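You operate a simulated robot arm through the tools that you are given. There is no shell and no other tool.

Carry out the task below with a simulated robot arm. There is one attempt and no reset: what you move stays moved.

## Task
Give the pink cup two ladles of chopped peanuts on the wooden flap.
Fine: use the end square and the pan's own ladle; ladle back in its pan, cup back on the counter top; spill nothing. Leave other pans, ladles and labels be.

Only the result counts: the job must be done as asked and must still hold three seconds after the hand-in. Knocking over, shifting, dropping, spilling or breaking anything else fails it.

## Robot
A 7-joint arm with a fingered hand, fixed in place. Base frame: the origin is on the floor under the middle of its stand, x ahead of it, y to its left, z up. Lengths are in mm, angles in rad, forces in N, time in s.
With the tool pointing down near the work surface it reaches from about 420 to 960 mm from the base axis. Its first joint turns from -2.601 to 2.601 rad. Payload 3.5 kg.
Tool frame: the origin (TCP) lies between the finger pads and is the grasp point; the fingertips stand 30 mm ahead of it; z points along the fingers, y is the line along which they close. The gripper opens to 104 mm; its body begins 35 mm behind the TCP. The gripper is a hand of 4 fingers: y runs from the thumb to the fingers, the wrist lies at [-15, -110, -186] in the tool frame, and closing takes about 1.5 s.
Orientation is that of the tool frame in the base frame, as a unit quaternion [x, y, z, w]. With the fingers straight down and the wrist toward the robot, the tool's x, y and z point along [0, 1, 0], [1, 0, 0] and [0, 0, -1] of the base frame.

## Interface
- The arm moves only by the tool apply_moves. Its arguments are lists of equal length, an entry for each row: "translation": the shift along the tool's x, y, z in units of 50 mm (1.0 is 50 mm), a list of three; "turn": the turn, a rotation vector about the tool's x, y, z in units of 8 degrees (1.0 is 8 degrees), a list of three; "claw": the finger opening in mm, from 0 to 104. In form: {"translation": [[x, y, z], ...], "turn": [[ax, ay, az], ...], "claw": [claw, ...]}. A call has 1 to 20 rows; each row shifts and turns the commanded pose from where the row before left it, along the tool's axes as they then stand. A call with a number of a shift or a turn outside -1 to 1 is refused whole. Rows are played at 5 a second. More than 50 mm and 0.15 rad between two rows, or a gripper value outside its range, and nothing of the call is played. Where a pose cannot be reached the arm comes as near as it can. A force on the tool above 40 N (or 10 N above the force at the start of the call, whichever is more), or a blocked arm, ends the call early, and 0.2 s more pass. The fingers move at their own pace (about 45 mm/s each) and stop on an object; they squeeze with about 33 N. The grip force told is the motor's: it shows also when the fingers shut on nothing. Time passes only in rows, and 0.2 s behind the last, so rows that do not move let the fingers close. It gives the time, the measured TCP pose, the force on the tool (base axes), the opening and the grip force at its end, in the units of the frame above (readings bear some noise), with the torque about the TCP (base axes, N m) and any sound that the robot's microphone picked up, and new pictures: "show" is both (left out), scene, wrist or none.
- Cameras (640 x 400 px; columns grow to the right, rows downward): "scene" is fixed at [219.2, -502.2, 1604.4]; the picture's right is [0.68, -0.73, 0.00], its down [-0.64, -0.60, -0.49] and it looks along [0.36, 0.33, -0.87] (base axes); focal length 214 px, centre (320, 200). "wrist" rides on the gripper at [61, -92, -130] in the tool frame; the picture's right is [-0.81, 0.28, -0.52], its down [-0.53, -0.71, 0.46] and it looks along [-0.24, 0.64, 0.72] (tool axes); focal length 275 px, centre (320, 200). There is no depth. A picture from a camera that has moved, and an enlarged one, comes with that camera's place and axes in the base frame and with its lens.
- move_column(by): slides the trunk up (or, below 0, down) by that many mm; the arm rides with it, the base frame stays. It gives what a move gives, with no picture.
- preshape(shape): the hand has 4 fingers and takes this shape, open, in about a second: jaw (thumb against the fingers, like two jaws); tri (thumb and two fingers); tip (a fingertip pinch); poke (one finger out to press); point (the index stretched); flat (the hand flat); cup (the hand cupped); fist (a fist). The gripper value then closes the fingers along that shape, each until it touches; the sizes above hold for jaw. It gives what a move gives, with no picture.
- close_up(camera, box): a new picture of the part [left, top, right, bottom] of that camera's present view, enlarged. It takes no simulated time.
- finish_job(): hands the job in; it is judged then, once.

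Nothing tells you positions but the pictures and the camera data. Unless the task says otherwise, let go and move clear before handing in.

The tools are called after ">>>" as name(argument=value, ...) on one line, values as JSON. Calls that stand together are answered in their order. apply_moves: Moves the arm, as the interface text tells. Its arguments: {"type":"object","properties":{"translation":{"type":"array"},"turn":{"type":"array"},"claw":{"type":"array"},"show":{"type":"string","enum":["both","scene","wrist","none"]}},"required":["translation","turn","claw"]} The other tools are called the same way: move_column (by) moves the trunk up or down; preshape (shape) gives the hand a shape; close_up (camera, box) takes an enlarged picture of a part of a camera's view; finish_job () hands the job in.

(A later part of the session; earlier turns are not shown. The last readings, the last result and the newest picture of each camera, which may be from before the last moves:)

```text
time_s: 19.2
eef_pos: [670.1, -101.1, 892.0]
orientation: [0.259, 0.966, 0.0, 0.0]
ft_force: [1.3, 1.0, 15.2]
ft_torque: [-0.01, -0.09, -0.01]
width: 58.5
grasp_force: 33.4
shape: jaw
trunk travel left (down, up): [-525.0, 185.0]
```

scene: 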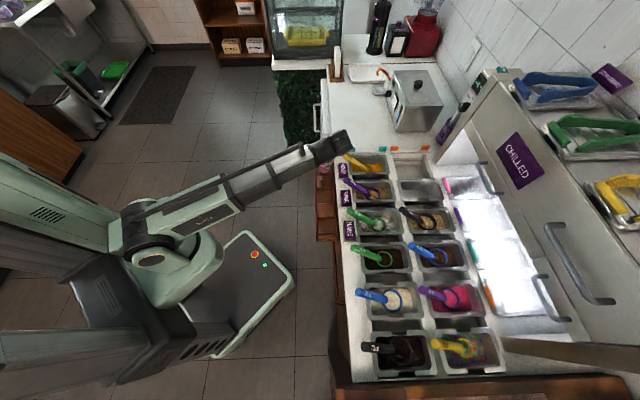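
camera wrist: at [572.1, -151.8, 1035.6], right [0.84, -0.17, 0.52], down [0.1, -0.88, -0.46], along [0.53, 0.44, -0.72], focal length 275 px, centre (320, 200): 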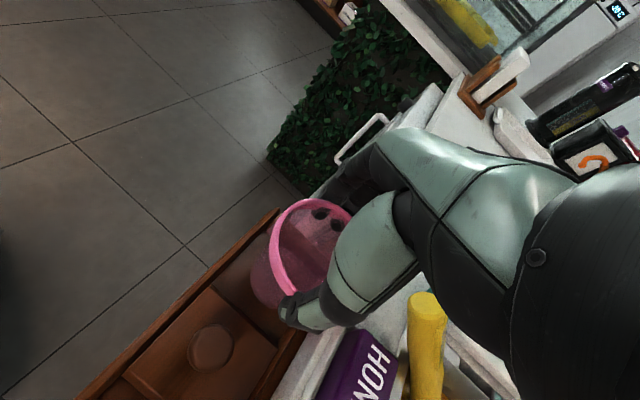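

Contact at TCP z≈892. I'll relax the press by 1 mm, open just enough to let go, and look.

>>> apply_moves(translation=[[0, 0, -0.025], [0, 0, 0], [0, 0, 0], [0, 0, 0], [0, 0, 0], [0, 0, 0], [0, 0, 0]], turn=[[0, 0, 0], [0, 0, 0], [0, 0, 0], [0, 0, 0], [0, 0, 0], [0, 0, 0], [0, 0, 0]], claw=[60, 64, 68, 72, 76, 82, 86])

>>> close_up(camera="scene", box=[290, 140, 370, 190])

>>> close_up(camera="wrist", box=[180, 140, 400, 400])

```text
time_s: 20.8
eef_pos: [671.2, -102.5, 892.1]
orientation: [0.259, 0.966, 0.0, 0.0]
ft_force: [-0.2, -1.3, -0.2]
ft_torque: [0.02, -0.01, -0.03]
width: 85.9
grasp_force: 0.1
shape: jaw
trunk travel left (down, up): [-525.0, 185.0]
camera wrist: at [571.6, -151.5, 1022.4], right [0.84, -0.17, 0.52], down [0.1, -0.88, -0.46], along [0.53, 0.44, -0.72], focal length 275 px, centre (320, 200)
```

scene: 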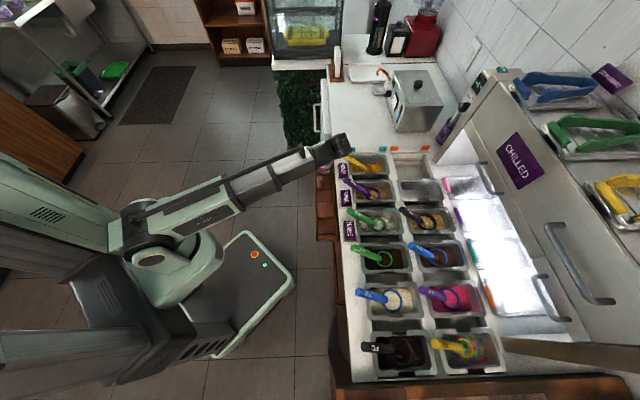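
wrist: 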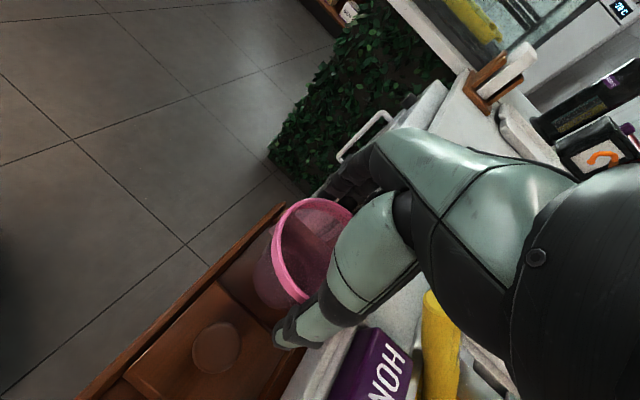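

```text
8.00 times, centred on (330, 165) of scene
camera zoom: at [219.2, -502.2, 1604.4], right [0.68, -0.73, 0.0], down [-0.64, -0.6, -0.49], along [0.36, 0.33, -0.87], focal length 1716 px, centre (240, 480)
```

zoom: 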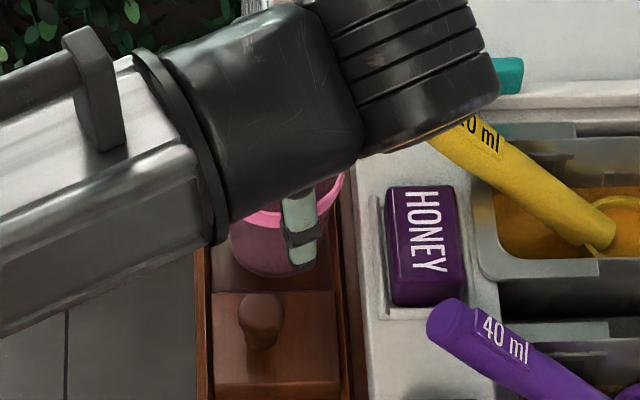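

```text
1.54 times, centred on (290, 270) of wrist
camera zoom: at [571.6, -151.5, 1022.4], right [0.84, -0.17, 0.52], down [0.1, -0.88, -0.46], along [0.53, 0.44, -0.72], focal length 424 px, centre (366, 92)
```

zoom: 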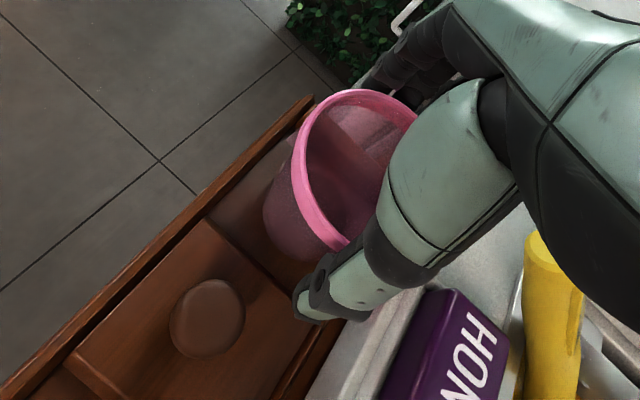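

The cup stands in the square and the fingers are off it. I'll rise straight up and look back.

>>> apply_moves(translation=[[0, 0, -0.3], [0, 0, -0.6], [0, 0, -0.9], [0, 0, -0.9], [0, 0, -0.9], [0, 0, 0], [0, 0, 0]], turn=[[0, 0, 0], [0, 0, 0], [0, 0, 0], [0, 0, 0], [0, 0, 0], [0, 0, 0], [0, 0, 0]], claw=[86, 86, 86, 86, 86, 86, 86])

>>> close_up(camera="scene", box=[290, 140, 370, 190])

>>> close_up(camera="wrist", box=[180, 200, 340, 300])

```text
time_s: 22.4
eef_pos: [672.0, -102.3, 1071.4]
orientation: [0.258, 0.966, 0.0, 0.0]
ft_force: [-0.2, 0.1, 1.1]
ft_torque: [0.01, 0.0, 0.0]
width: 86.1
grasp_force: 0.1
shape: jaw
trunk travel left (down, up): [-525.0, 185.0]
camera wrist: at [572.1, -152.4, 1202.1], right [0.84, -0.17, 0.52], down [0.1, -0.88, -0.46], along [0.53, 0.44, -0.72], focal length 275 px, centre (320, 200)
```

scene: 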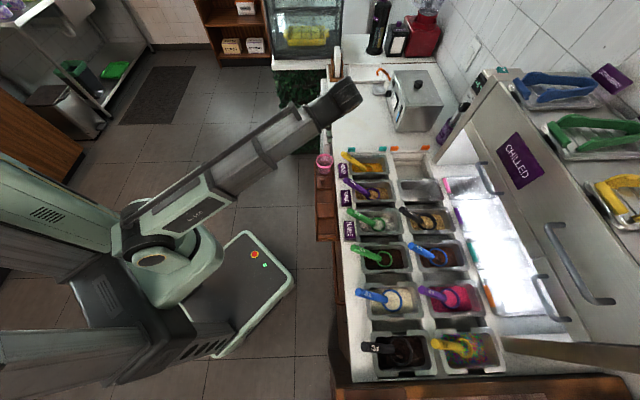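
wrist: 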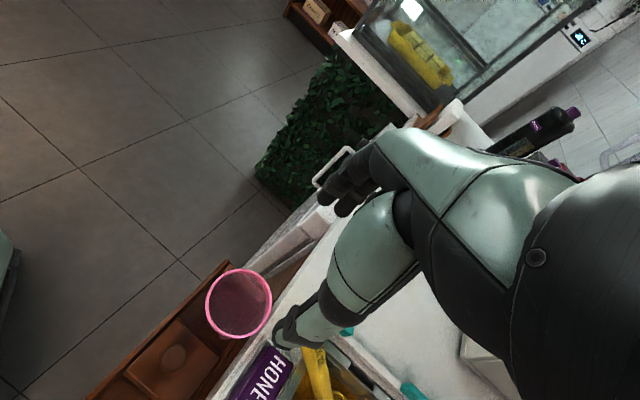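

```text
8.00 times, centred on (330, 165) of scene
camera zoom: at [219.2, -502.2, 1604.4], right [0.68, -0.73, 0.0], down [-0.64, -0.6, -0.49], along [0.36, 0.33, -0.87], focal length 1716 px, centre (240, 480)
```

zoom: 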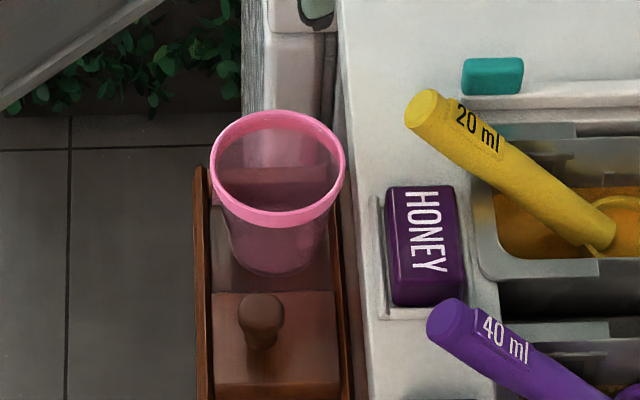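

```text
4.00 times, centred on (260, 250) of wrist
camera zoom: at [572.1, -152.4, 1202.1], right [0.84, -0.17, 0.52], down [0.1, -0.88, -0.46], along [0.53, 0.44, -0.72], focal length 1101 px, centre (560, 0)
```

zoom: 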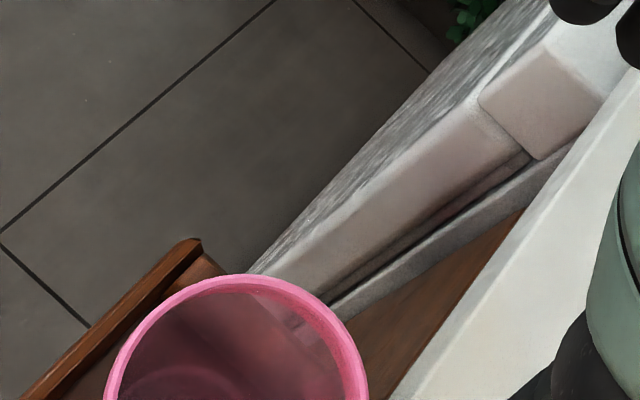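

The cup stands squarely in the far end square. Before picking the ladle, I'll test in free air that the arm can do the pouring pose I have in mind (handle toward the robot, rolling the hand over).

>>> apply_moves(translation=[[0.866, -0.42, -0.2], [0.866, -0.42, -0.2], [0, 0, 0], [0, 0, 0], [0, 0, 0], [0, 0, 0], [0, 0, 0], [0, 0, 0], [0, 0, 0], [0, 0, 0], [0, 0, 0]], turn=[[0, 0, 0], [0, 0, 0], [0, 0, -0.9375], [0, 0, -0.9375], [0, 0, -0.9375], [0, 0, -0.9375], [0, 0, -0.9375], [0, 0, -0.9375], [0, 0, -0.9375], [0, 0, -0.9375], [0, 0, 0]], claw=[60, 60, 60, 60, 60, 60, 60, 60, 60, 60, 60], show="scene")

```text
time_s: 23.1
eef_pos: [578.0, -94.6, 1091.0]
orientation: [0.253, 0.967, 0.001, 0.0]
ft_force: [29.3, -25.5, 20.4]
ft_torque: [2.34, 6.38, 4.45]
width: 60.2
grasp_force: 0.1
shape: jaw
trunk travel left (down, up): [-525.0, 185.0]
stopped in row 3: the force on the tool passed its limit at 148 N (the readings are from after the stop); the commanded pose is now the measured one
```

scene: 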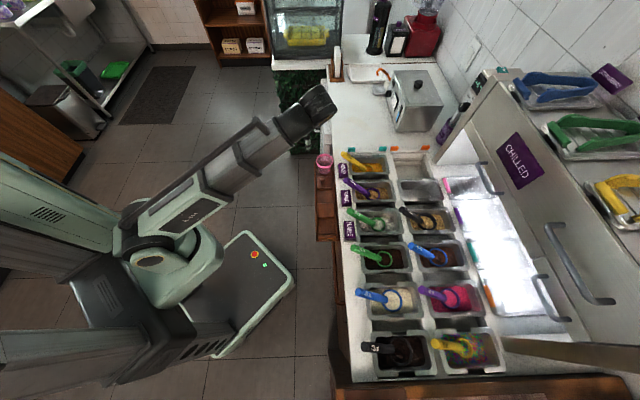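

Something pressed the hand as it started to yaw further. I'll look closely before any other move.

>>> close_up(camera="scene", box=[160, 60, 360, 240])

>>> close_up(camera="wrist", box=[0, 0, 640, 400])

>>> close_up(camera="scene", box=[250, 70, 350, 170])

```text
2.22 times, centred on (260, 150) of scene
camera zoom: at [219.2, -502.2, 1604.4], right [0.68, -0.73, 0.0], down [-0.64, -0.6, -0.49], along [0.36, 0.33, -0.87], focal length 477 px, centre (453, 311)
```

zoom: 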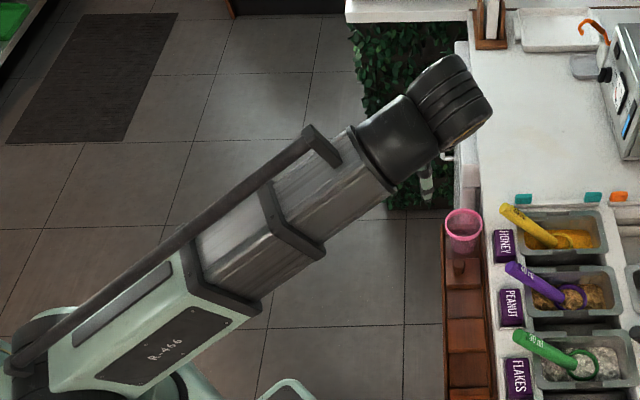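

```text
1.00 times, centred on (320, 200) of wrist (not enlarged: the box is as wide or as high as the picture)
camera zoom: at [478.6, -145.5, 1220.4], right [0.84, -0.16, 0.52], down [0.11, -0.88, -0.46], along [0.53, 0.44, -0.72], focal length 275 px, centre (320, 200)
```

zoom: 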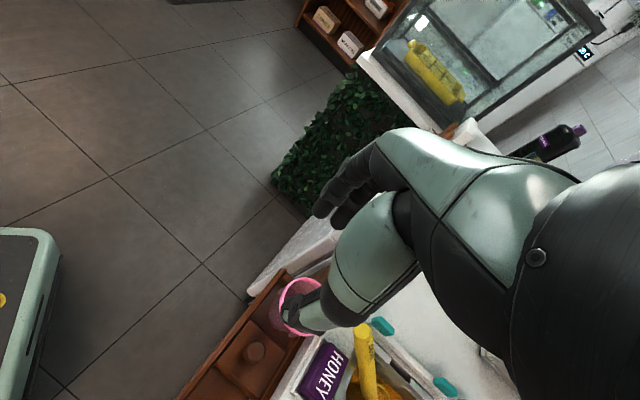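

```text
4.00 times, centred on (300, 120) of scene
camera zoom: at [219.2, -502.2, 1604.4], right [0.68, -0.73, 0.0], down [-0.64, -0.6, -0.49], along [0.36, 0.33, -0.87], focal length 858 px, centre (400, 520)
```

zoom: 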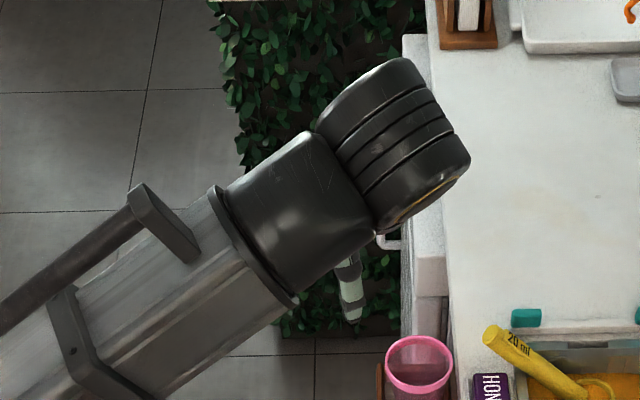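

The hand seems to reach a yaw limit against its own forearm there, so I'll back away. I'll use a different pour: hand aligned with the counter, tipping the ladle about the grip axis. I retreat, turn back to yaw 30° and check that the force clears.

>>> apply_moves(translation=[[-0.3, 0.17, 0], [-0.5, 0.3, 0], [-0.5, 0.3, 0], [0, 0, 0], [0, 0, 0], [0, 0, 0], [0, 0, 0], [0, 0, 0]], turn=[[0, 0, 0.3], [0, 0, 0.7], [0, 0, 0.9], [0, 0, 0.9], [0, 0, 0.95], [0, 0, 0], [0, 0, 0], [0, 0, 0]], claw=[60, 60, 60, 60, 60, 60, 60, 60], show="scene")

```text
time_s: 23.4
eef_pos: [579.1, -94.9, 1089.4]
orientation: [0.256, 0.967, 0.0, 0.0]
ft_force: [15.6, 0.6, 3.0]
ft_torque: [-0.13, 2.51, 0.85]
width: 60.4
grasp_force: 0.1
shape: jaw
trunk travel left (down, up): [-525.0, 185.0]
stopped in row 1: the force on the tool passed its limit at 81 N (the readings are from after the stop); the commanded pose is now the measured one
```

scene: 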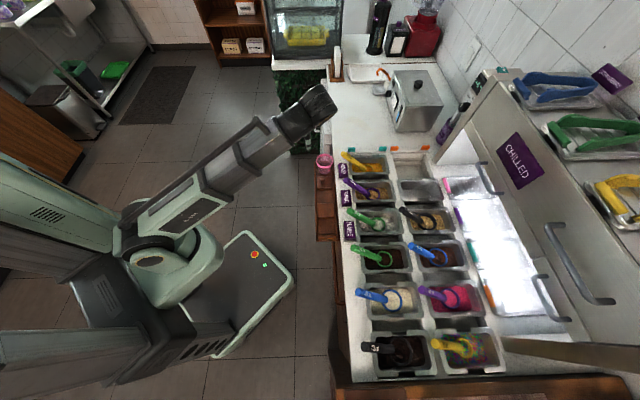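

Still in contact, though the force is dropping. I'll let it settle and then back off in tiny steps.

>>> apply_moves(translation=[[0, 0, 0], [0, 0, 0]], turn=[[0, 0, 0], [0, 0, 0]], claw=[60, 60], show="none")

```text
time_s: 23.9
eef_pos: [579.6, -94.9, 1090.5]
orientation: [0.256, 0.967, 0.0, 0.0]
ft_force: [18.3, -0.4, 5.6]
ft_torque: [-0.2, 3.14, 1.05]
width: 60.4
grasp_force: 0.0
shape: jaw
trunk travel left (down, up): [-525.0, 185.0]
```

The push comes from behind the hand (its back against the forearm), directed outward, so I'll ease outward in small pure shifts.

>>> apply_moves(translation=[[-0.087, 0.05, 0], [0, 0, 0]], turn=[[0, 0, 0], [0, 0, 0]], claw=[60, 60], show="none")

```text
time_s: 24.6
eef_pos: [583.8, -94.3, 1089.9]
orientation: [0.256, 0.967, 0.0, 0.001]
ft_force: [-0.3, 0.3, -0.3]
ft_torque: [0.02, 0.03, -0.01]
width: 60.6
grasp_force: 0.0
shape: jaw
trunk travel left (down, up): [-525.0, 185.0]
```

Force is clear. I'll continue outward, then turn back to yaw 30°.

>>> apply_moves(translation=[[-0.26, 0.15, 0], [-0.4, 0.23, 0], [-0.6, 0.35, 0], [0, 0, 0], [0, 0, 0], [0, 0, 0], [0, 0, 0], [0, 0, 0]], turn=[[0, 0, 0], [0, 0, 0], [0, 0, 0], [0, 0, 0.95], [0, 0, 0.95], [0, 0, 0.95], [0, 0, 0.9], [0, 0, 0]], claw=[60, 60, 60, 60, 60, 60, 60, 60], show="both")

```text
time_s: 26.4
eef_pos: [657.0, -94.8, 1090.6]
orientation: [0.498, 0.867, 0.001, 0.0]
ft_force: [-0.3, -1.0, -0.1]
ft_torque: [0.01, 0.01, 0.0]
width: 60.4
grasp_force: 0.0
shape: jaw
trunk travel left (down, up): [-525.0, 185.0]
camera wrist: at [546.1, -88.3, 1221.3], right [0.65, -0.56, 0.52], down [-0.35, -0.82, -0.46], along [0.68, 0.12, -0.72], focal length 275 px, centre (320, 200)
```

scene: 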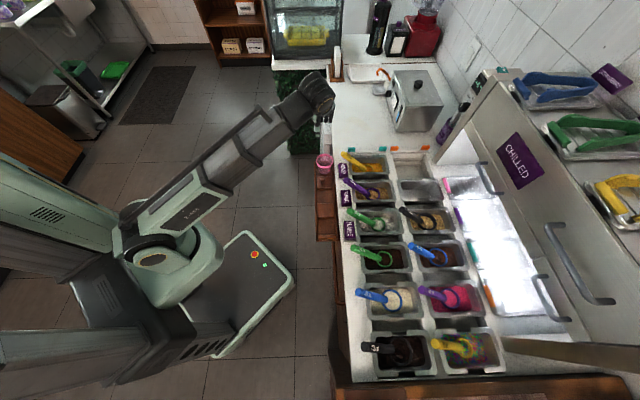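
wrist: 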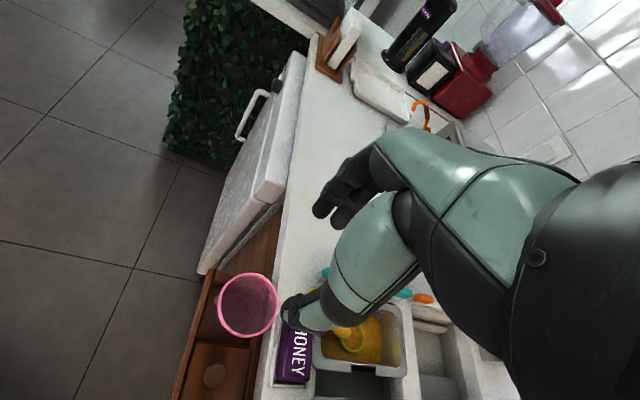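

All clear again. Now I'll test the second pour pose in free air well above the cup: first yaw to -45° at the start point.

>>> apply_moves(translation=[[0.06, 0.657, -0.1], [0.06, 0.657, -0.1], [0.06, 0.657, -0.1], [0, 0, 0], [0, 0, 0], [0, 0, 0], [0, 0, 0], [0, 0, 0], [0, 0, 0], [0, 0, 0], [0, 0, 0], [0, 0, 0], [0, 0, 0], [0, 0, 0]], turn=[[0, 0, 0], [0, 0, 0], [0, 0, 0], [0, 0, 0.9375], [0, 0, 0.9375], [0, 0, 0.9375], [0, 0, 0.9375], [0, 0, 0.9375], [0, 0, 0.9375], [0, 0, 0.9375], [0, 0, 0.9375], [0, 0, 0.9375], [0, 0, 0.9375], [0, 0, 0]], claw=[60, 60, 60, 60, 60, 60, 60, 60, 60, 60, 60, 60, 60, 60], show="scene")

```text
time_s: 29.4
eef_pos: [736.2, -35.5, 1106.6]
orientation: [0.923, 0.386, 0.001, -0.001]
ft_force: [-0.2, -1.0, 0.3]
ft_torque: [0.02, 0.01, -0.01]
width: 60.5
grasp_force: 0.1
shape: jaw
trunk travel left (down, up): [-525.0, 185.0]
```

scene: 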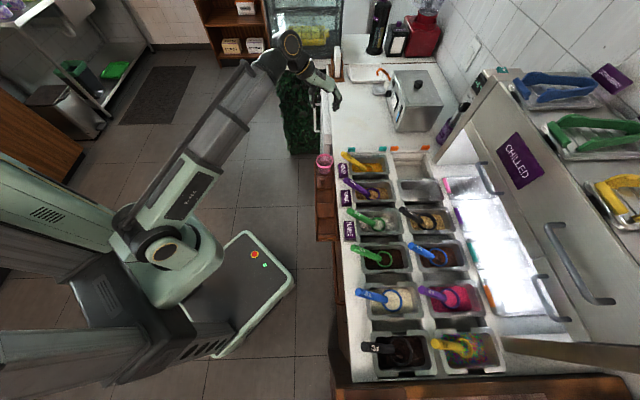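

The yaw is fine. Now I'll test tipping about the grip axis by 100° in the air, circling an imaginary bowl point.

>>> apply_moves(translation=[[-0.207, 0, -0.234], [-0.207, 0, -0.234], [-0.207, 0, -0.234], [-0.207, 0, -0.234], [-0.207, 0, -0.234], [-0.207, 0, -0.234], [-0.207, 0, -0.234], [-0.207, 0, -0.234], [-0.207, 0, -0.234], [-0.207, 0, -0.234], [-0.207, 0, -0.234], [-0.207, 0, -0.234], [-0.207, 0, -0.234], [0, 0, 0]], turn=[[0, 0.9625, 0], [0, 0.9625, 0], [0, 0.9625, 0], [0, 0.9625, 0], [0, 0.9625, 0], [0, 0.9625, 0], [0, 0.9625, 0], [0, 0.9625, 0], [0, 0.9625, 0], [0, 0.9625, 0], [0, 0.9625, 0], [0, 0.9625, 0], [0, 0.9625, 0], [0, 0, 0]], claw=[60, 60, 60, 60, 60, 60, 60, 60, 60, 60, 60, 60, 60, 60], show="both")

```text
time_s: 32.4
eef_pos: [612.7, -162.7, 1114.6]
orientation: [0.591, 0.248, 0.708, -0.296]
ft_force: [0.6, -0.2, 0.4]
ft_torque: [-0.01, 0.01, 0.0]
width: 60.3
grasp_force: 0.2
shape: jaw
trunk travel left (down, up): [-525.0, 185.0]
camera wrist: at [449.0, -198.8, 1151.9], right [-0.06, -0.45, -0.89], down [-0.13, 0.89, -0.44], along [0.99, 0.09, -0.11], focal length 275 px, centre (320, 200)
```

scene: 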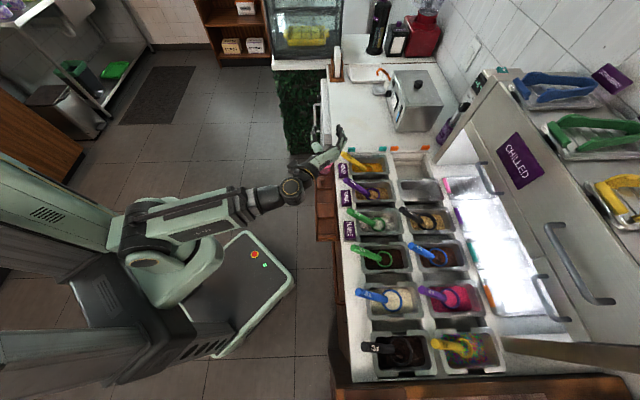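
wrist: 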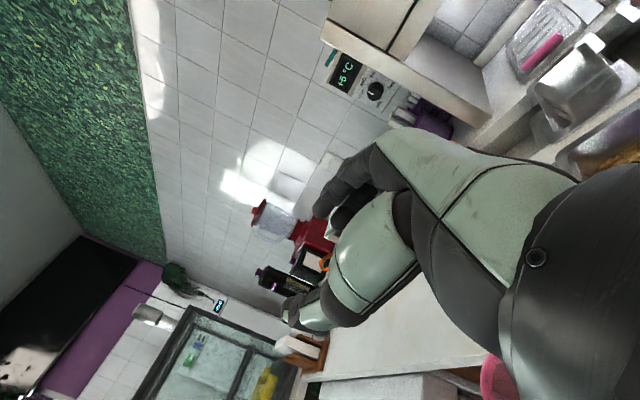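

The tipping motion works with no contact. I'll reverse it back to tool-down.

>>> apply_moves(translation=[[0.174, 0, 0.259], [0.174, 0, 0.259], [0.174, 0, 0.259], [0.174, 0, 0.259], [0.174, 0, 0.259], [0.174, 0, 0.259], [0.174, 0, 0.259], [0.174, 0, 0.259], [0.174, 0, 0.259], [0.174, 0, 0.259], [0.174, 0, 0.259], [0.174, 0, 0.259], [0.174, 0, 0.259], [0, 0, 0]], turn=[[0, -0.9625, 0], [0, -0.9625, 0], [0, -0.9625, 0], [0, -0.9625, 0], [0, -0.9625, 0], [0, -0.9625, 0], [0, -0.9625, 0], [0, -0.9625, 0], [0, -0.9625, 0], [0, -0.9625, 0], [0, -0.9625, 0], [0, -0.9625, 0], [0, -0.9625, 0], [0, 0, 0]], claw=[60, 60, 60, 60, 60, 60, 60, 60, 60, 60, 60, 60, 60, 60], show="none")

```text
time_s: 35.4
eef_pos: [737.1, -35.3, 1105.9]
orientation: [0.922, 0.386, 0.0, 0.0]
ft_force: [0.2, 0.0, 0.6]
ft_torque: [0.01, 0.0, 0.01]
width: 60.4
grasp_force: 0.2
shape: jaw
trunk travel left (down, up): [-525.0, 185.0]
```

Now I'll go above the peanut ladle's handle, turn back to yaw 30°, and inspect it from close.

>>> apply_moves(translation=[[-0.868, 0.449, 0], [-0.868, 0.449, 0], [-0.868, 0.449, 0], [-0.868, 0.449, 0], [-0.868, 0.449, 0], [0, 0, 0], [0, 0, 0], [0, 0, 0], [0, 0, 0], [0, 0, 0], [0, 0, 0], [0, 0, 0], [0, 0, 0], [0, 0, 0], [0, 0, 0], [0, 0, 0.5], [0, 0, 0.5], [0, 0, 0.5], [0, 0, 0.5], [0, 0, 0]], turn=[[0, 0, 0], [0, 0, 0], [0, 0, 0], [0, 0, 0], [0, 0, 0], [0, 0, -0.9325], [0, 0, -0.9325], [0, 0, -0.9325], [0, 0, -0.9325], [0, 0, -0.9325], [0, 0, -0.9325], [0, 0, -0.9325], [0, 0, -0.9325], [0, 0, -0.9325], [0, 0, -0.9325], [0, 0, 0], [0, 0, 0], [0, 0, 0], [0, 0, 0], [0, 0, 0]], claw=[60, 60, 60, 60, 60, 60, 60, 60, 60, 60, 60, 60, 60, 60, 60, 60, 60, 60, 60, 60], show="both")

>>> close_up(camera="wrist", box=[160, 220, 400, 400])

>>> close_up(camera="scene", box=[320, 150, 400, 210])

```text
time_s: 39.5
eef_pos: [667.9, -268.7, 1005.2]
orientation: [0.501, 0.866, 0.001, 0.0]
ft_force: [0.6, -0.1, -0.5]
ft_torque: [-0.02, 0.01, 0.01]
width: 60.4
grasp_force: 0.1
shape: jaw
trunk travel left (down, up): [-525.0, 185.0]
camera wrist: at [555.9, -262.1, 1134.9], right [0.64, -0.56, 0.52], down [-0.35, -0.82, -0.46], along [0.68, 0.11, -0.72], focal length 275 px, centre (320, 200)
```

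scene: 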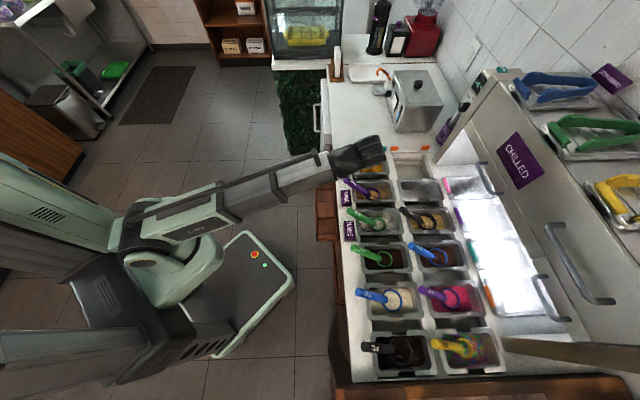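
wrist: 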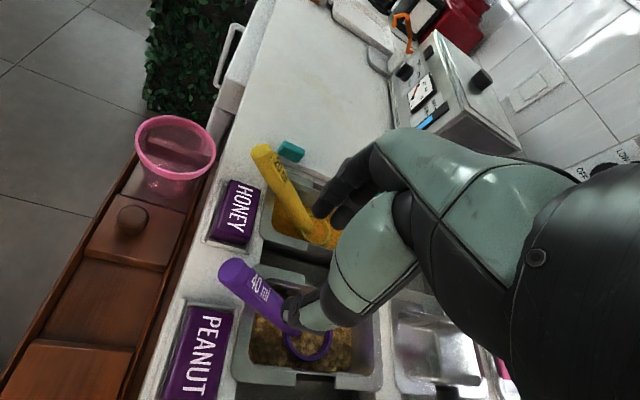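

```text
2.22 times, centred on (280, 310) of wrist
camera zoom: at [555.9, -262.1, 1134.9], right [0.64, -0.56, 0.52], down [-0.35, -0.82, -0.46], along [0.68, 0.11, -0.72], focal length 612 px, centre (409, -44)
```

zoom: 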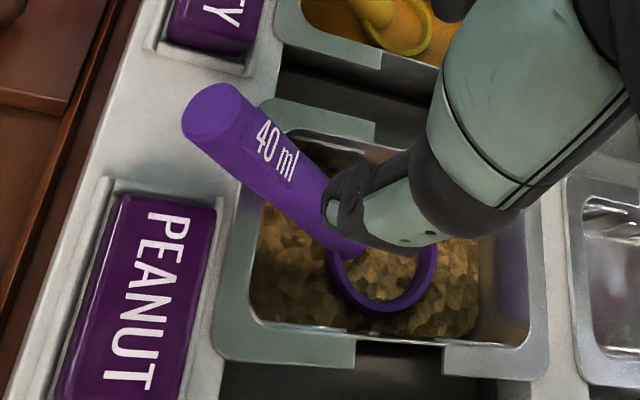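

```text
6.67 times, centred on (360, 180) of scene
camera zoom: at [219.2, -502.2, 1604.4], right [0.68, -0.73, 0.0], down [-0.64, -0.6, -0.49], along [0.36, 0.33, -0.87], focal length 1430 px, centre (53, 333)
```

zoom: 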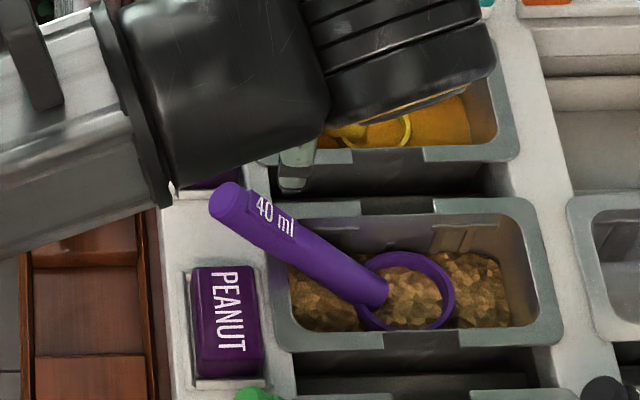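

The ladle axis is clear: end cap (648, -241, 893), running at 35° down toward (698, -332, 821). I'll align over it with the fingers half open and lower part-way.

>>> apply_moves(translation=[[-0.05, -0.123, 0], [0, 0, 0.5], [0, 0, 0.5], [0, 0, 0.4], [0, 0, 0]], turn=[[0, 0, 0], [0, 0, 0], [0, 0, 0], [0, 0, 0], [0, 0, 0]], claw=[48, 46, 46, 46, 46], show="both")

>>> close_up(camera="wrist", box=[180, 200, 400, 380])

>>> close_up(camera="scene", box=[325, 155, 389, 205])

```text
time_s: 40.8
eef_pos: [662.3, -273.7, 936.3]
orientation: [0.5, 0.866, 0.001, 0.001]
ft_force: [0.5, 0.4, 0.3]
ft_torque: [0.01, 0.0, -0.03]
width: 46.3
grasp_force: 0.1
shape: jaw
trunk travel left (down, up): [-525.0, 185.0]
camera wrist: at [551.7, -267.7, 1066.0], right [0.64, -0.56, 0.52], down [-0.35, -0.82, -0.46], along [0.68, 0.11, -0.72], focal length 275 px, centre (320, 200)
```

scene: 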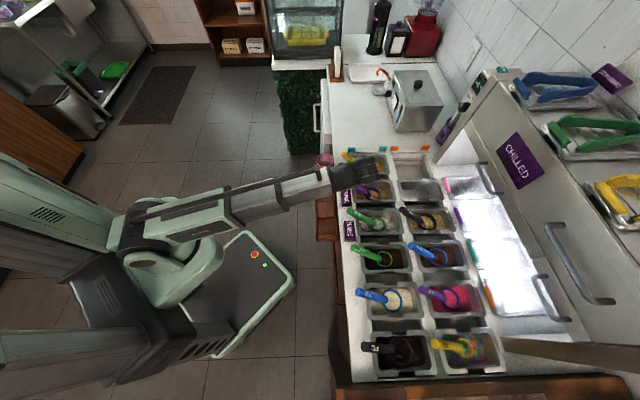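
wrist: 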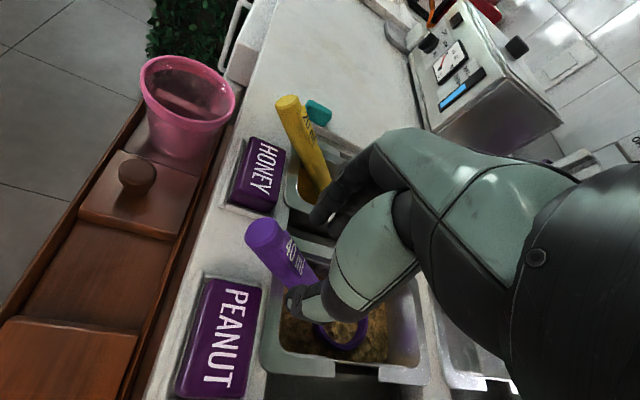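

```text
2.22 times, centred on (290, 290) of wrist
camera zoom: at [551.7, -267.7, 1066.0], right [0.64, -0.56, 0.52], down [-0.35, -0.82, -0.46], along [0.68, 0.11, -0.72], focal length 612 px, centre (387, 0)
```

zoom: 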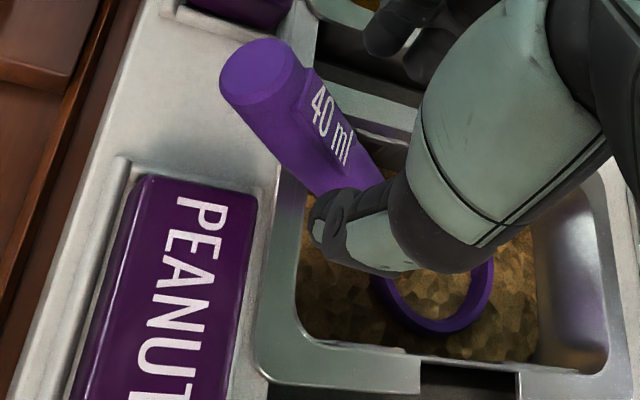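

```text
8.00 times, centred on (357, 180) of scene
camera zoom: at [219.2, -502.2, 1604.4], right [0.68, -0.73, 0.0], down [-0.64, -0.6, -0.49], along [0.36, 0.33, -0.87], focal length 1716 px, centre (24, 360)
```

zoom: 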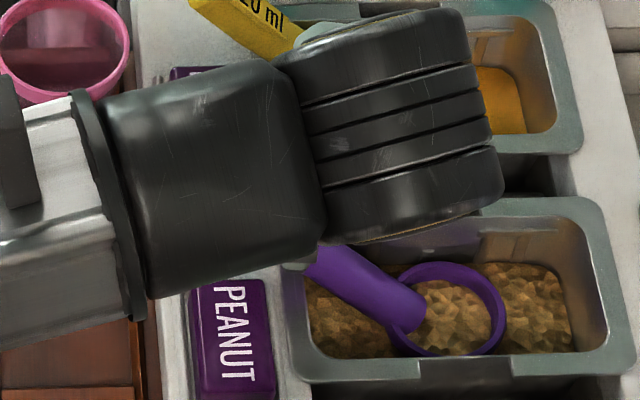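

The thumb would come too near the PEANUT label here, so I'll shift 10 mm toward the bowl, where both labels are cleared, and lower further.

>>> apply_moves(translation=[[-0.198, 0.064, 0], [0, 0, 0.4], [0, 0, 0.3], [0, 0, 0.2], [0, 0, 0]], turn=[[0, 0, 0], [0, 0, 0], [0, 0, 0], [0, 0, 0], [0, 0, 0]], claw=[46, 46, 46, 46, 46], show="both")

>>> close_up(camera="wrist", box=[220, 200, 380, 320])

>>> close_up(camera="scene", box=[325, 155, 389, 205])

```text
time_s: 42.0
eef_pos: [669.6, -281.3, 892.3]
orientation: [0.5, 0.866, 0.0, 0.0]
ft_force: [-0.6, -0.3, -0.5]
ft_torque: [-0.03, -0.01, 0.0]
width: 46.4
grasp_force: 0.0
shape: jaw
trunk travel left (down, up): [-525.0, 185.0]
camera wrist: at [558.2, -274.7, 1021.5], right [0.64, -0.56, 0.52], down [-0.35, -0.82, -0.46], along [0.68, 0.11, -0.72], focal length 275 px, centre (320, 200)
```

scene: 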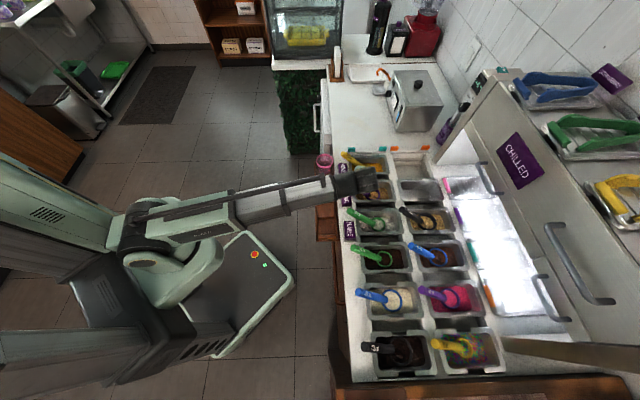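
wrist: 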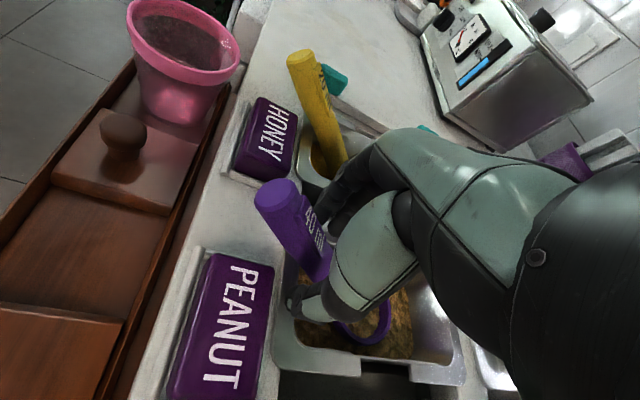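

```text
3.33 times, centred on (300, 260) of wrist
camera zoom: at [558.2, -274.7, 1021.5], right [0.64, -0.56, 0.52], down [-0.35, -0.82, -0.46], along [0.68, 0.11, -0.72], focal length 918 px, centre (387, 0)
```

zoom: 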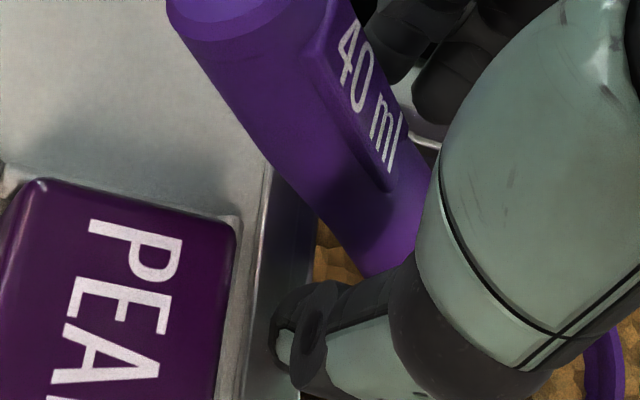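

```text
8.00 times, centred on (357, 180) of scene
camera zoom: at [219.2, -502.2, 1604.4], right [0.68, -0.73, 0.0], down [-0.64, -0.6, -0.49], along [0.36, 0.33, -0.87], focal length 1716 px, centre (24, 360)
```

zoom: 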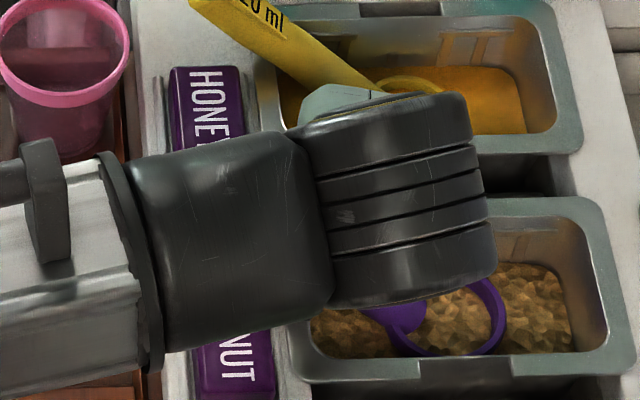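

The thumb and fingers straddle the handle, clear of both labels. I'll lower 5 mm more, then close.

>>> apply_moves(translation=[[0, 0, 0.06], [0, 0, 0.05], [0, 0, 0]], turn=[[0, 0, 0], [0, 0, 0], [0, 0, 0]], claw=[46, 46, 46], show="none")

```text
time_s: 42.8
eef_pos: [669.5, -280.8, 884.7]
orientation: [0.501, 0.866, 0.0, 0.0]
ft_force: [-0.1, -0.1, 0.3]
ft_torque: [-0.01, 0.0, 0.02]
width: 46.5
grasp_force: 0.0
shape: jaw
trunk travel left (down, up): [-525.0, 185.0]
```

No contact so far. Now I close on the handle.

>>> apply_moves(translation=[[0, 0, 0], [0, 0, 0], [0, 0, 0], [0, 0, 0], [0, 0, 0], [0, 0, 0], [0, 0, 0], [0, 0, 0], [0, 0, 0]], turn=[[0, 0, 0], [0, 0, 0], [0, 0, 0], [0, 0, 0], [0, 0, 0], [0, 0, 0], [0, 0, 0], [0, 0, 0], [0, 0, 0]], claw=[42, 36, 30, 24, 18, 12, 8, 8, 8], show="both")

>>> close_up(camera="wrist", box=[220, 170, 380, 330])

>>> close_up(camera="scene", box=[325, 155, 389, 205])

```text
time_s: 44.8
eef_pos: [669.3, -280.4, 886.7]
orientation: [0.5, 0.866, 0.001, 0.0]
ft_force: [0.6, -0.5, 0.5]
ft_torque: [-0.02, -0.08, 0.03]
width: 20.1
grasp_force: 33.1
shape: jaw
trunk travel left (down, up): [-525.0, 185.0]
camera wrist: at [558.7, -274.6, 1015.6], right [0.64, -0.56, 0.52], down [-0.35, -0.82, -0.46], along [0.68, 0.11, -0.72], focal length 275 px, centre (320, 200)
```

scene: 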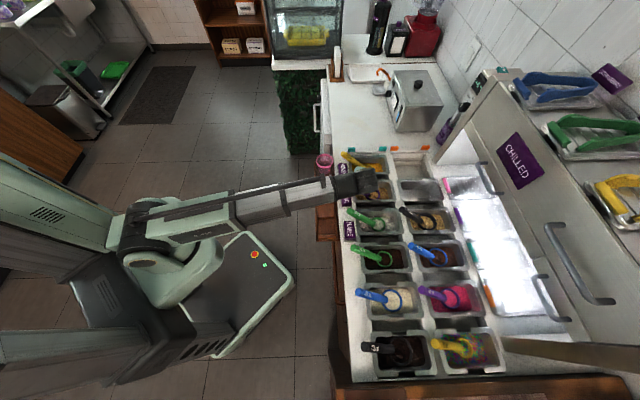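
wrist: 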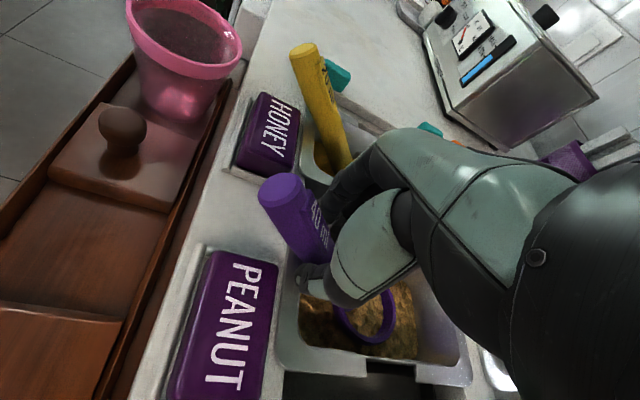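

```text
2.50 times, centred on (300, 250) of wrist
camera zoom: at [558.7, -274.6, 1015.6], right [0.64, -0.56, 0.52], down [-0.35, -0.82, -0.46], along [0.68, 0.11, -0.72], focal length 688 px, centre (370, 75)
```

zoom: 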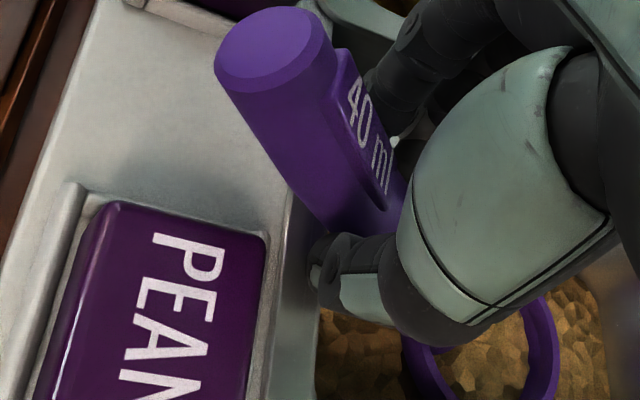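

```text
8.00 times, centred on (357, 180) of scene
camera zoom: at [219.2, -502.2, 1604.4], right [0.68, -0.73, 0.0], down [-0.64, -0.6, -0.49], along [0.36, 0.33, -0.87], focal length 1716 px, centre (24, 360)
```

zoom: 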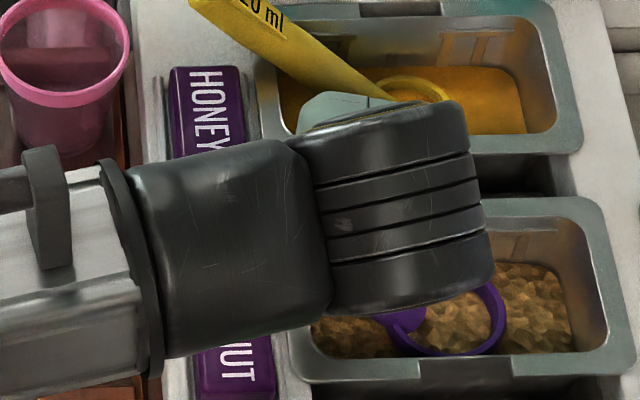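

The handle is held at 20 mm width and 33 N. I'll lift it slowly straight up over its pan and look at the bowl.

>>> apply_moves(translation=[[0, 0, -0.2], [0, 0, -0.2], [0, 0, -0.2], [0, 0, -0.2], [0, 0, -0.2], [0, 0, -0.2], [0, 0, 0]], turn=[[0, 0, 0], [0, 0, 0], [0, 0, 0], [0, 0, 0], [0, 0, 0], [0, 0, 0], [0, 0, 0]], claw=[8, 8, 8, 8, 8, 8, 8], show="both")

>>> close_up(camera="wrist", box=[220, 170, 440, 390])

>>> close_up(camera="scene", box=[340, 160, 404, 210])

```text
time_s: 46.4
eef_pos: [669.5, -279.4, 945.1]
orientation: [0.5, 0.866, 0.0, 0.001]
ft_force: [0.1, -0.1, -0.5]
ft_torque: [0.02, 0.01, 0.0]
width: 20.0
grasp_force: 33.2
shape: jaw
trunk travel left (down, up): [-525.0, 185.0]
camera wrist: at [558.2, -274.7, 1075.9], right [0.64, -0.56, 0.52], down [-0.35, -0.82, -0.46], along [0.68, 0.11, -0.72], focal length 275 px, centre (320, 200)
```

scene: 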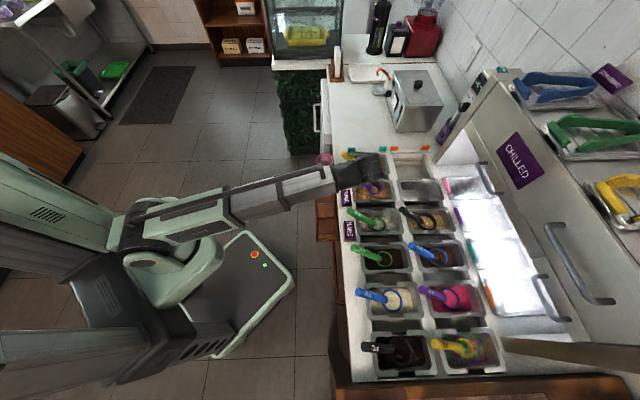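
wrist: 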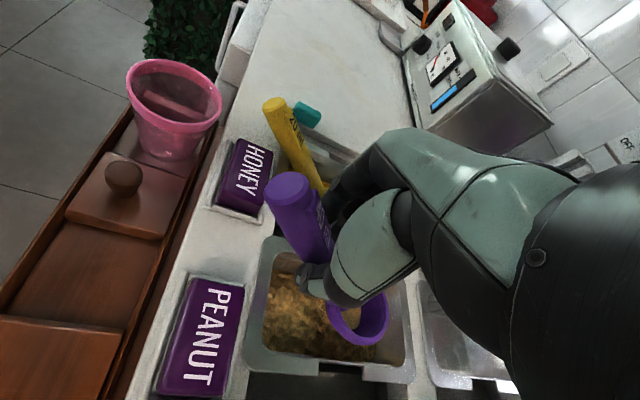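

```text
1.82 times, centred on (330, 280) of wrist
camera zoom: at [558.2, -274.7, 1075.9], right [0.64, -0.56, 0.52], down [-0.35, -0.82, -0.46], along [0.68, 0.11, -0.72], focal length 500 px, centre (302, 54)
```

zoom: 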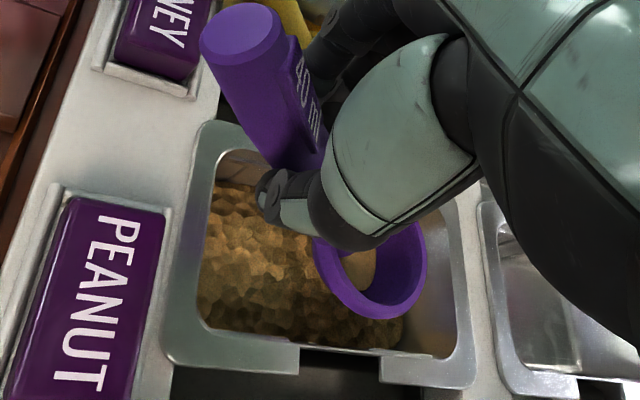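

```text
8.00 times, centred on (372, 185) of scene
camera zoom: at [219.2, -502.2, 1604.4], right [0.68, -0.73, 0.0], down [-0.64, -0.6, -0.49], along [0.36, 0.33, -0.87], focal length 1716 px, centre (-96, 320)
```

zoom: 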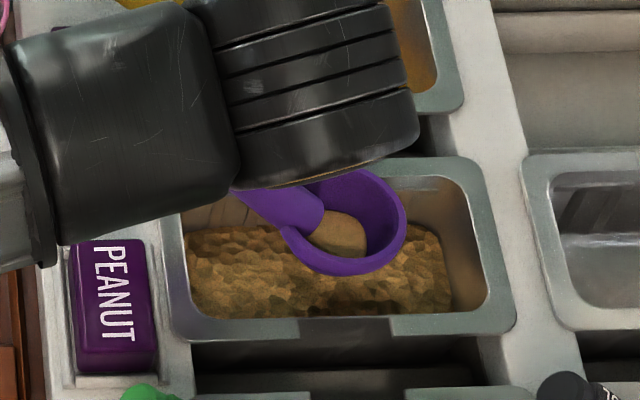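

The ladle came up level with only a little in the bottom of its bowl, so it will need a real scooping stroke. I'll look more closely at the bowl and the heap.

>>> close_up(camera="wrist", box=[250, 260, 410, 400])

>>> close_up(camera="scene", box=[350, 170, 398, 206])

```text
2.86 times, centred on (330, 330) of wrist
camera zoom: at [558.2, -274.7, 1075.9], right [0.64, -0.56, 0.52], down [-0.35, -0.82, -0.46], along [0.68, 0.11, -0.72], focal length 786 px, centre (291, -171)
```

zoom: 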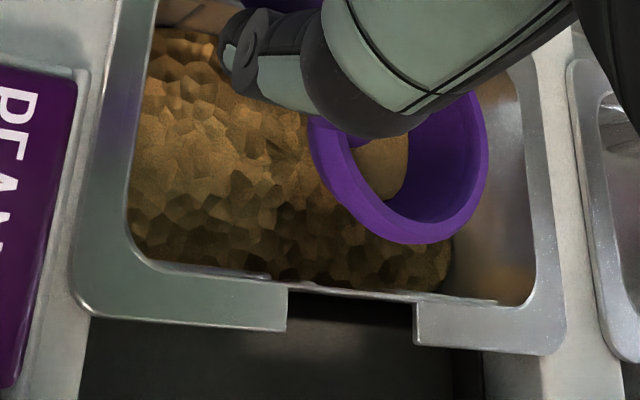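

```text
11.11 times, centred on (374, 188) of scene
camera zoom: at [219.2, -502.2, 1604.4], right [0.68, -0.73, 0.0], down [-0.64, -0.6, -0.49], along [0.36, 0.33, -0.87], focal length 2383 px, centre (-280, 333)
```

zoom: 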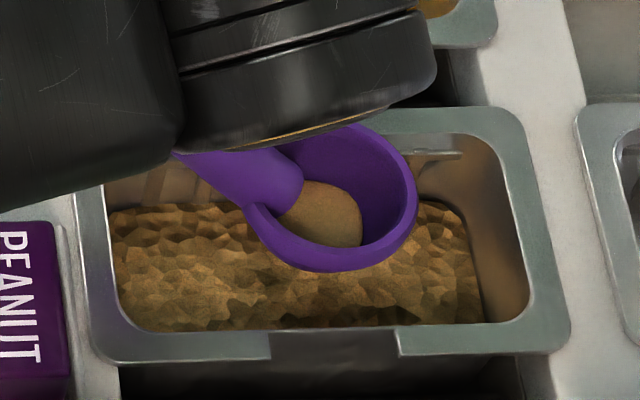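

The bowl is roughly a 27 mm-radius hemisphere with only a few ml in it. I'll raise it slightly, shift it toward the back of its own pan, align it with the pan, and pitch it a little so the handle clears the front rim for a deeper dip.

>>> apply_moves(translation=[[0, 0, -0.3], [0, 0, -0.3], [-0.411, -0.078, 0], [-0.411, -0.078, 0], [0, 0, 0], [0, 0, 0], [0, 0, 0], [0, 0, 0], [0, 0, 0], [0, 0, 0]], turn=[[0, 0, 0], [0, 0, 0], [0, 0, 0], [0, 0, 0], [0, 0, -0.5], [0, 0, -0.5], [0, 0.5, 0], [0, 0.5, 0], [0, 0.5, 0], [0, 0, 0]], claw=[8, 8, 8, 8, 8, 8, 8, 8, 8, 8], show="both")

>>> close_up(camera="wrist", box=[220, 200, 420, 400])

>>> close_up(camera="scene", box=[345, 160, 409, 210])

```text
time_s: 48.5
eef_pos: [682.9, -320.0, 974.3]
orientation: [0.435, 0.894, 0.048, -0.095]
ft_force: [0.2, 0.4, -0.3]
ft_torque: [0.02, 0.03, -0.04]
width: 20.2
grasp_force: 33.0
shape: jaw
trunk travel left (down, up): [-525.0, 185.0]
camera wrist: at [589.6, -351.9, 1115.1], right [0.77, -0.54, 0.34], down [-0.3, -0.77, -0.56], along [0.56, 0.33, -0.76], focal length 275 px, centre (320, 200)
```

scene: 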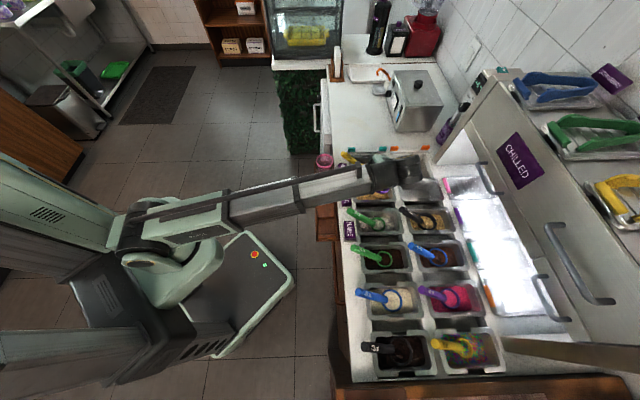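
wrist: 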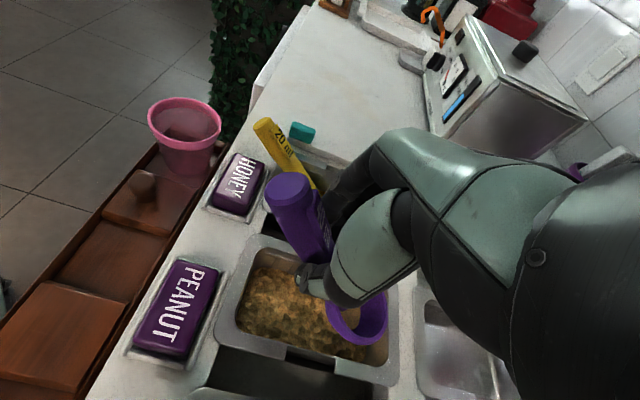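

```text
2.00 times, centred on (320, 300) of wrist
camera zoom: at [589.6, -351.9, 1115.1], right [0.77, -0.54, 0.34], down [-0.3, -0.77, -0.56], along [0.56, 0.33, -0.76], focal length 551 px, centre (320, 0)
```

zoom: 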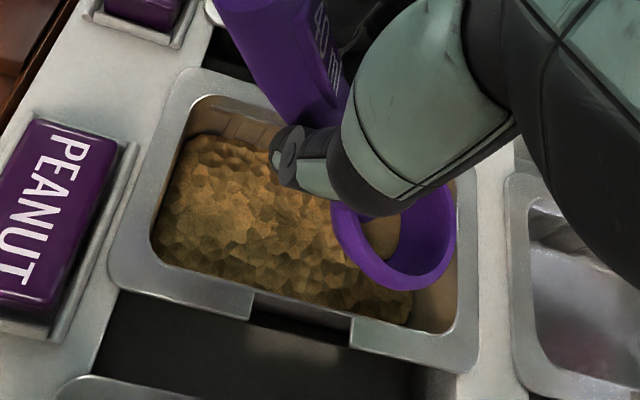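

```text
8.00 times, centred on (377, 185) of scene
camera zoom: at [219.2, -502.2, 1604.4], right [0.68, -0.73, 0.0], down [-0.64, -0.6, -0.49], along [0.36, 0.33, -0.87], focal length 1716 px, centre (-136, 320)
```

zoom: 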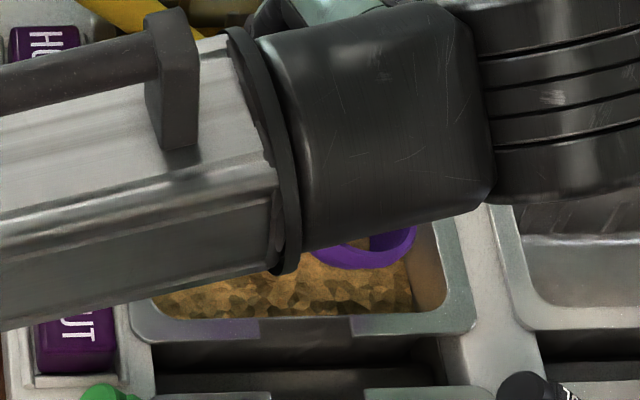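

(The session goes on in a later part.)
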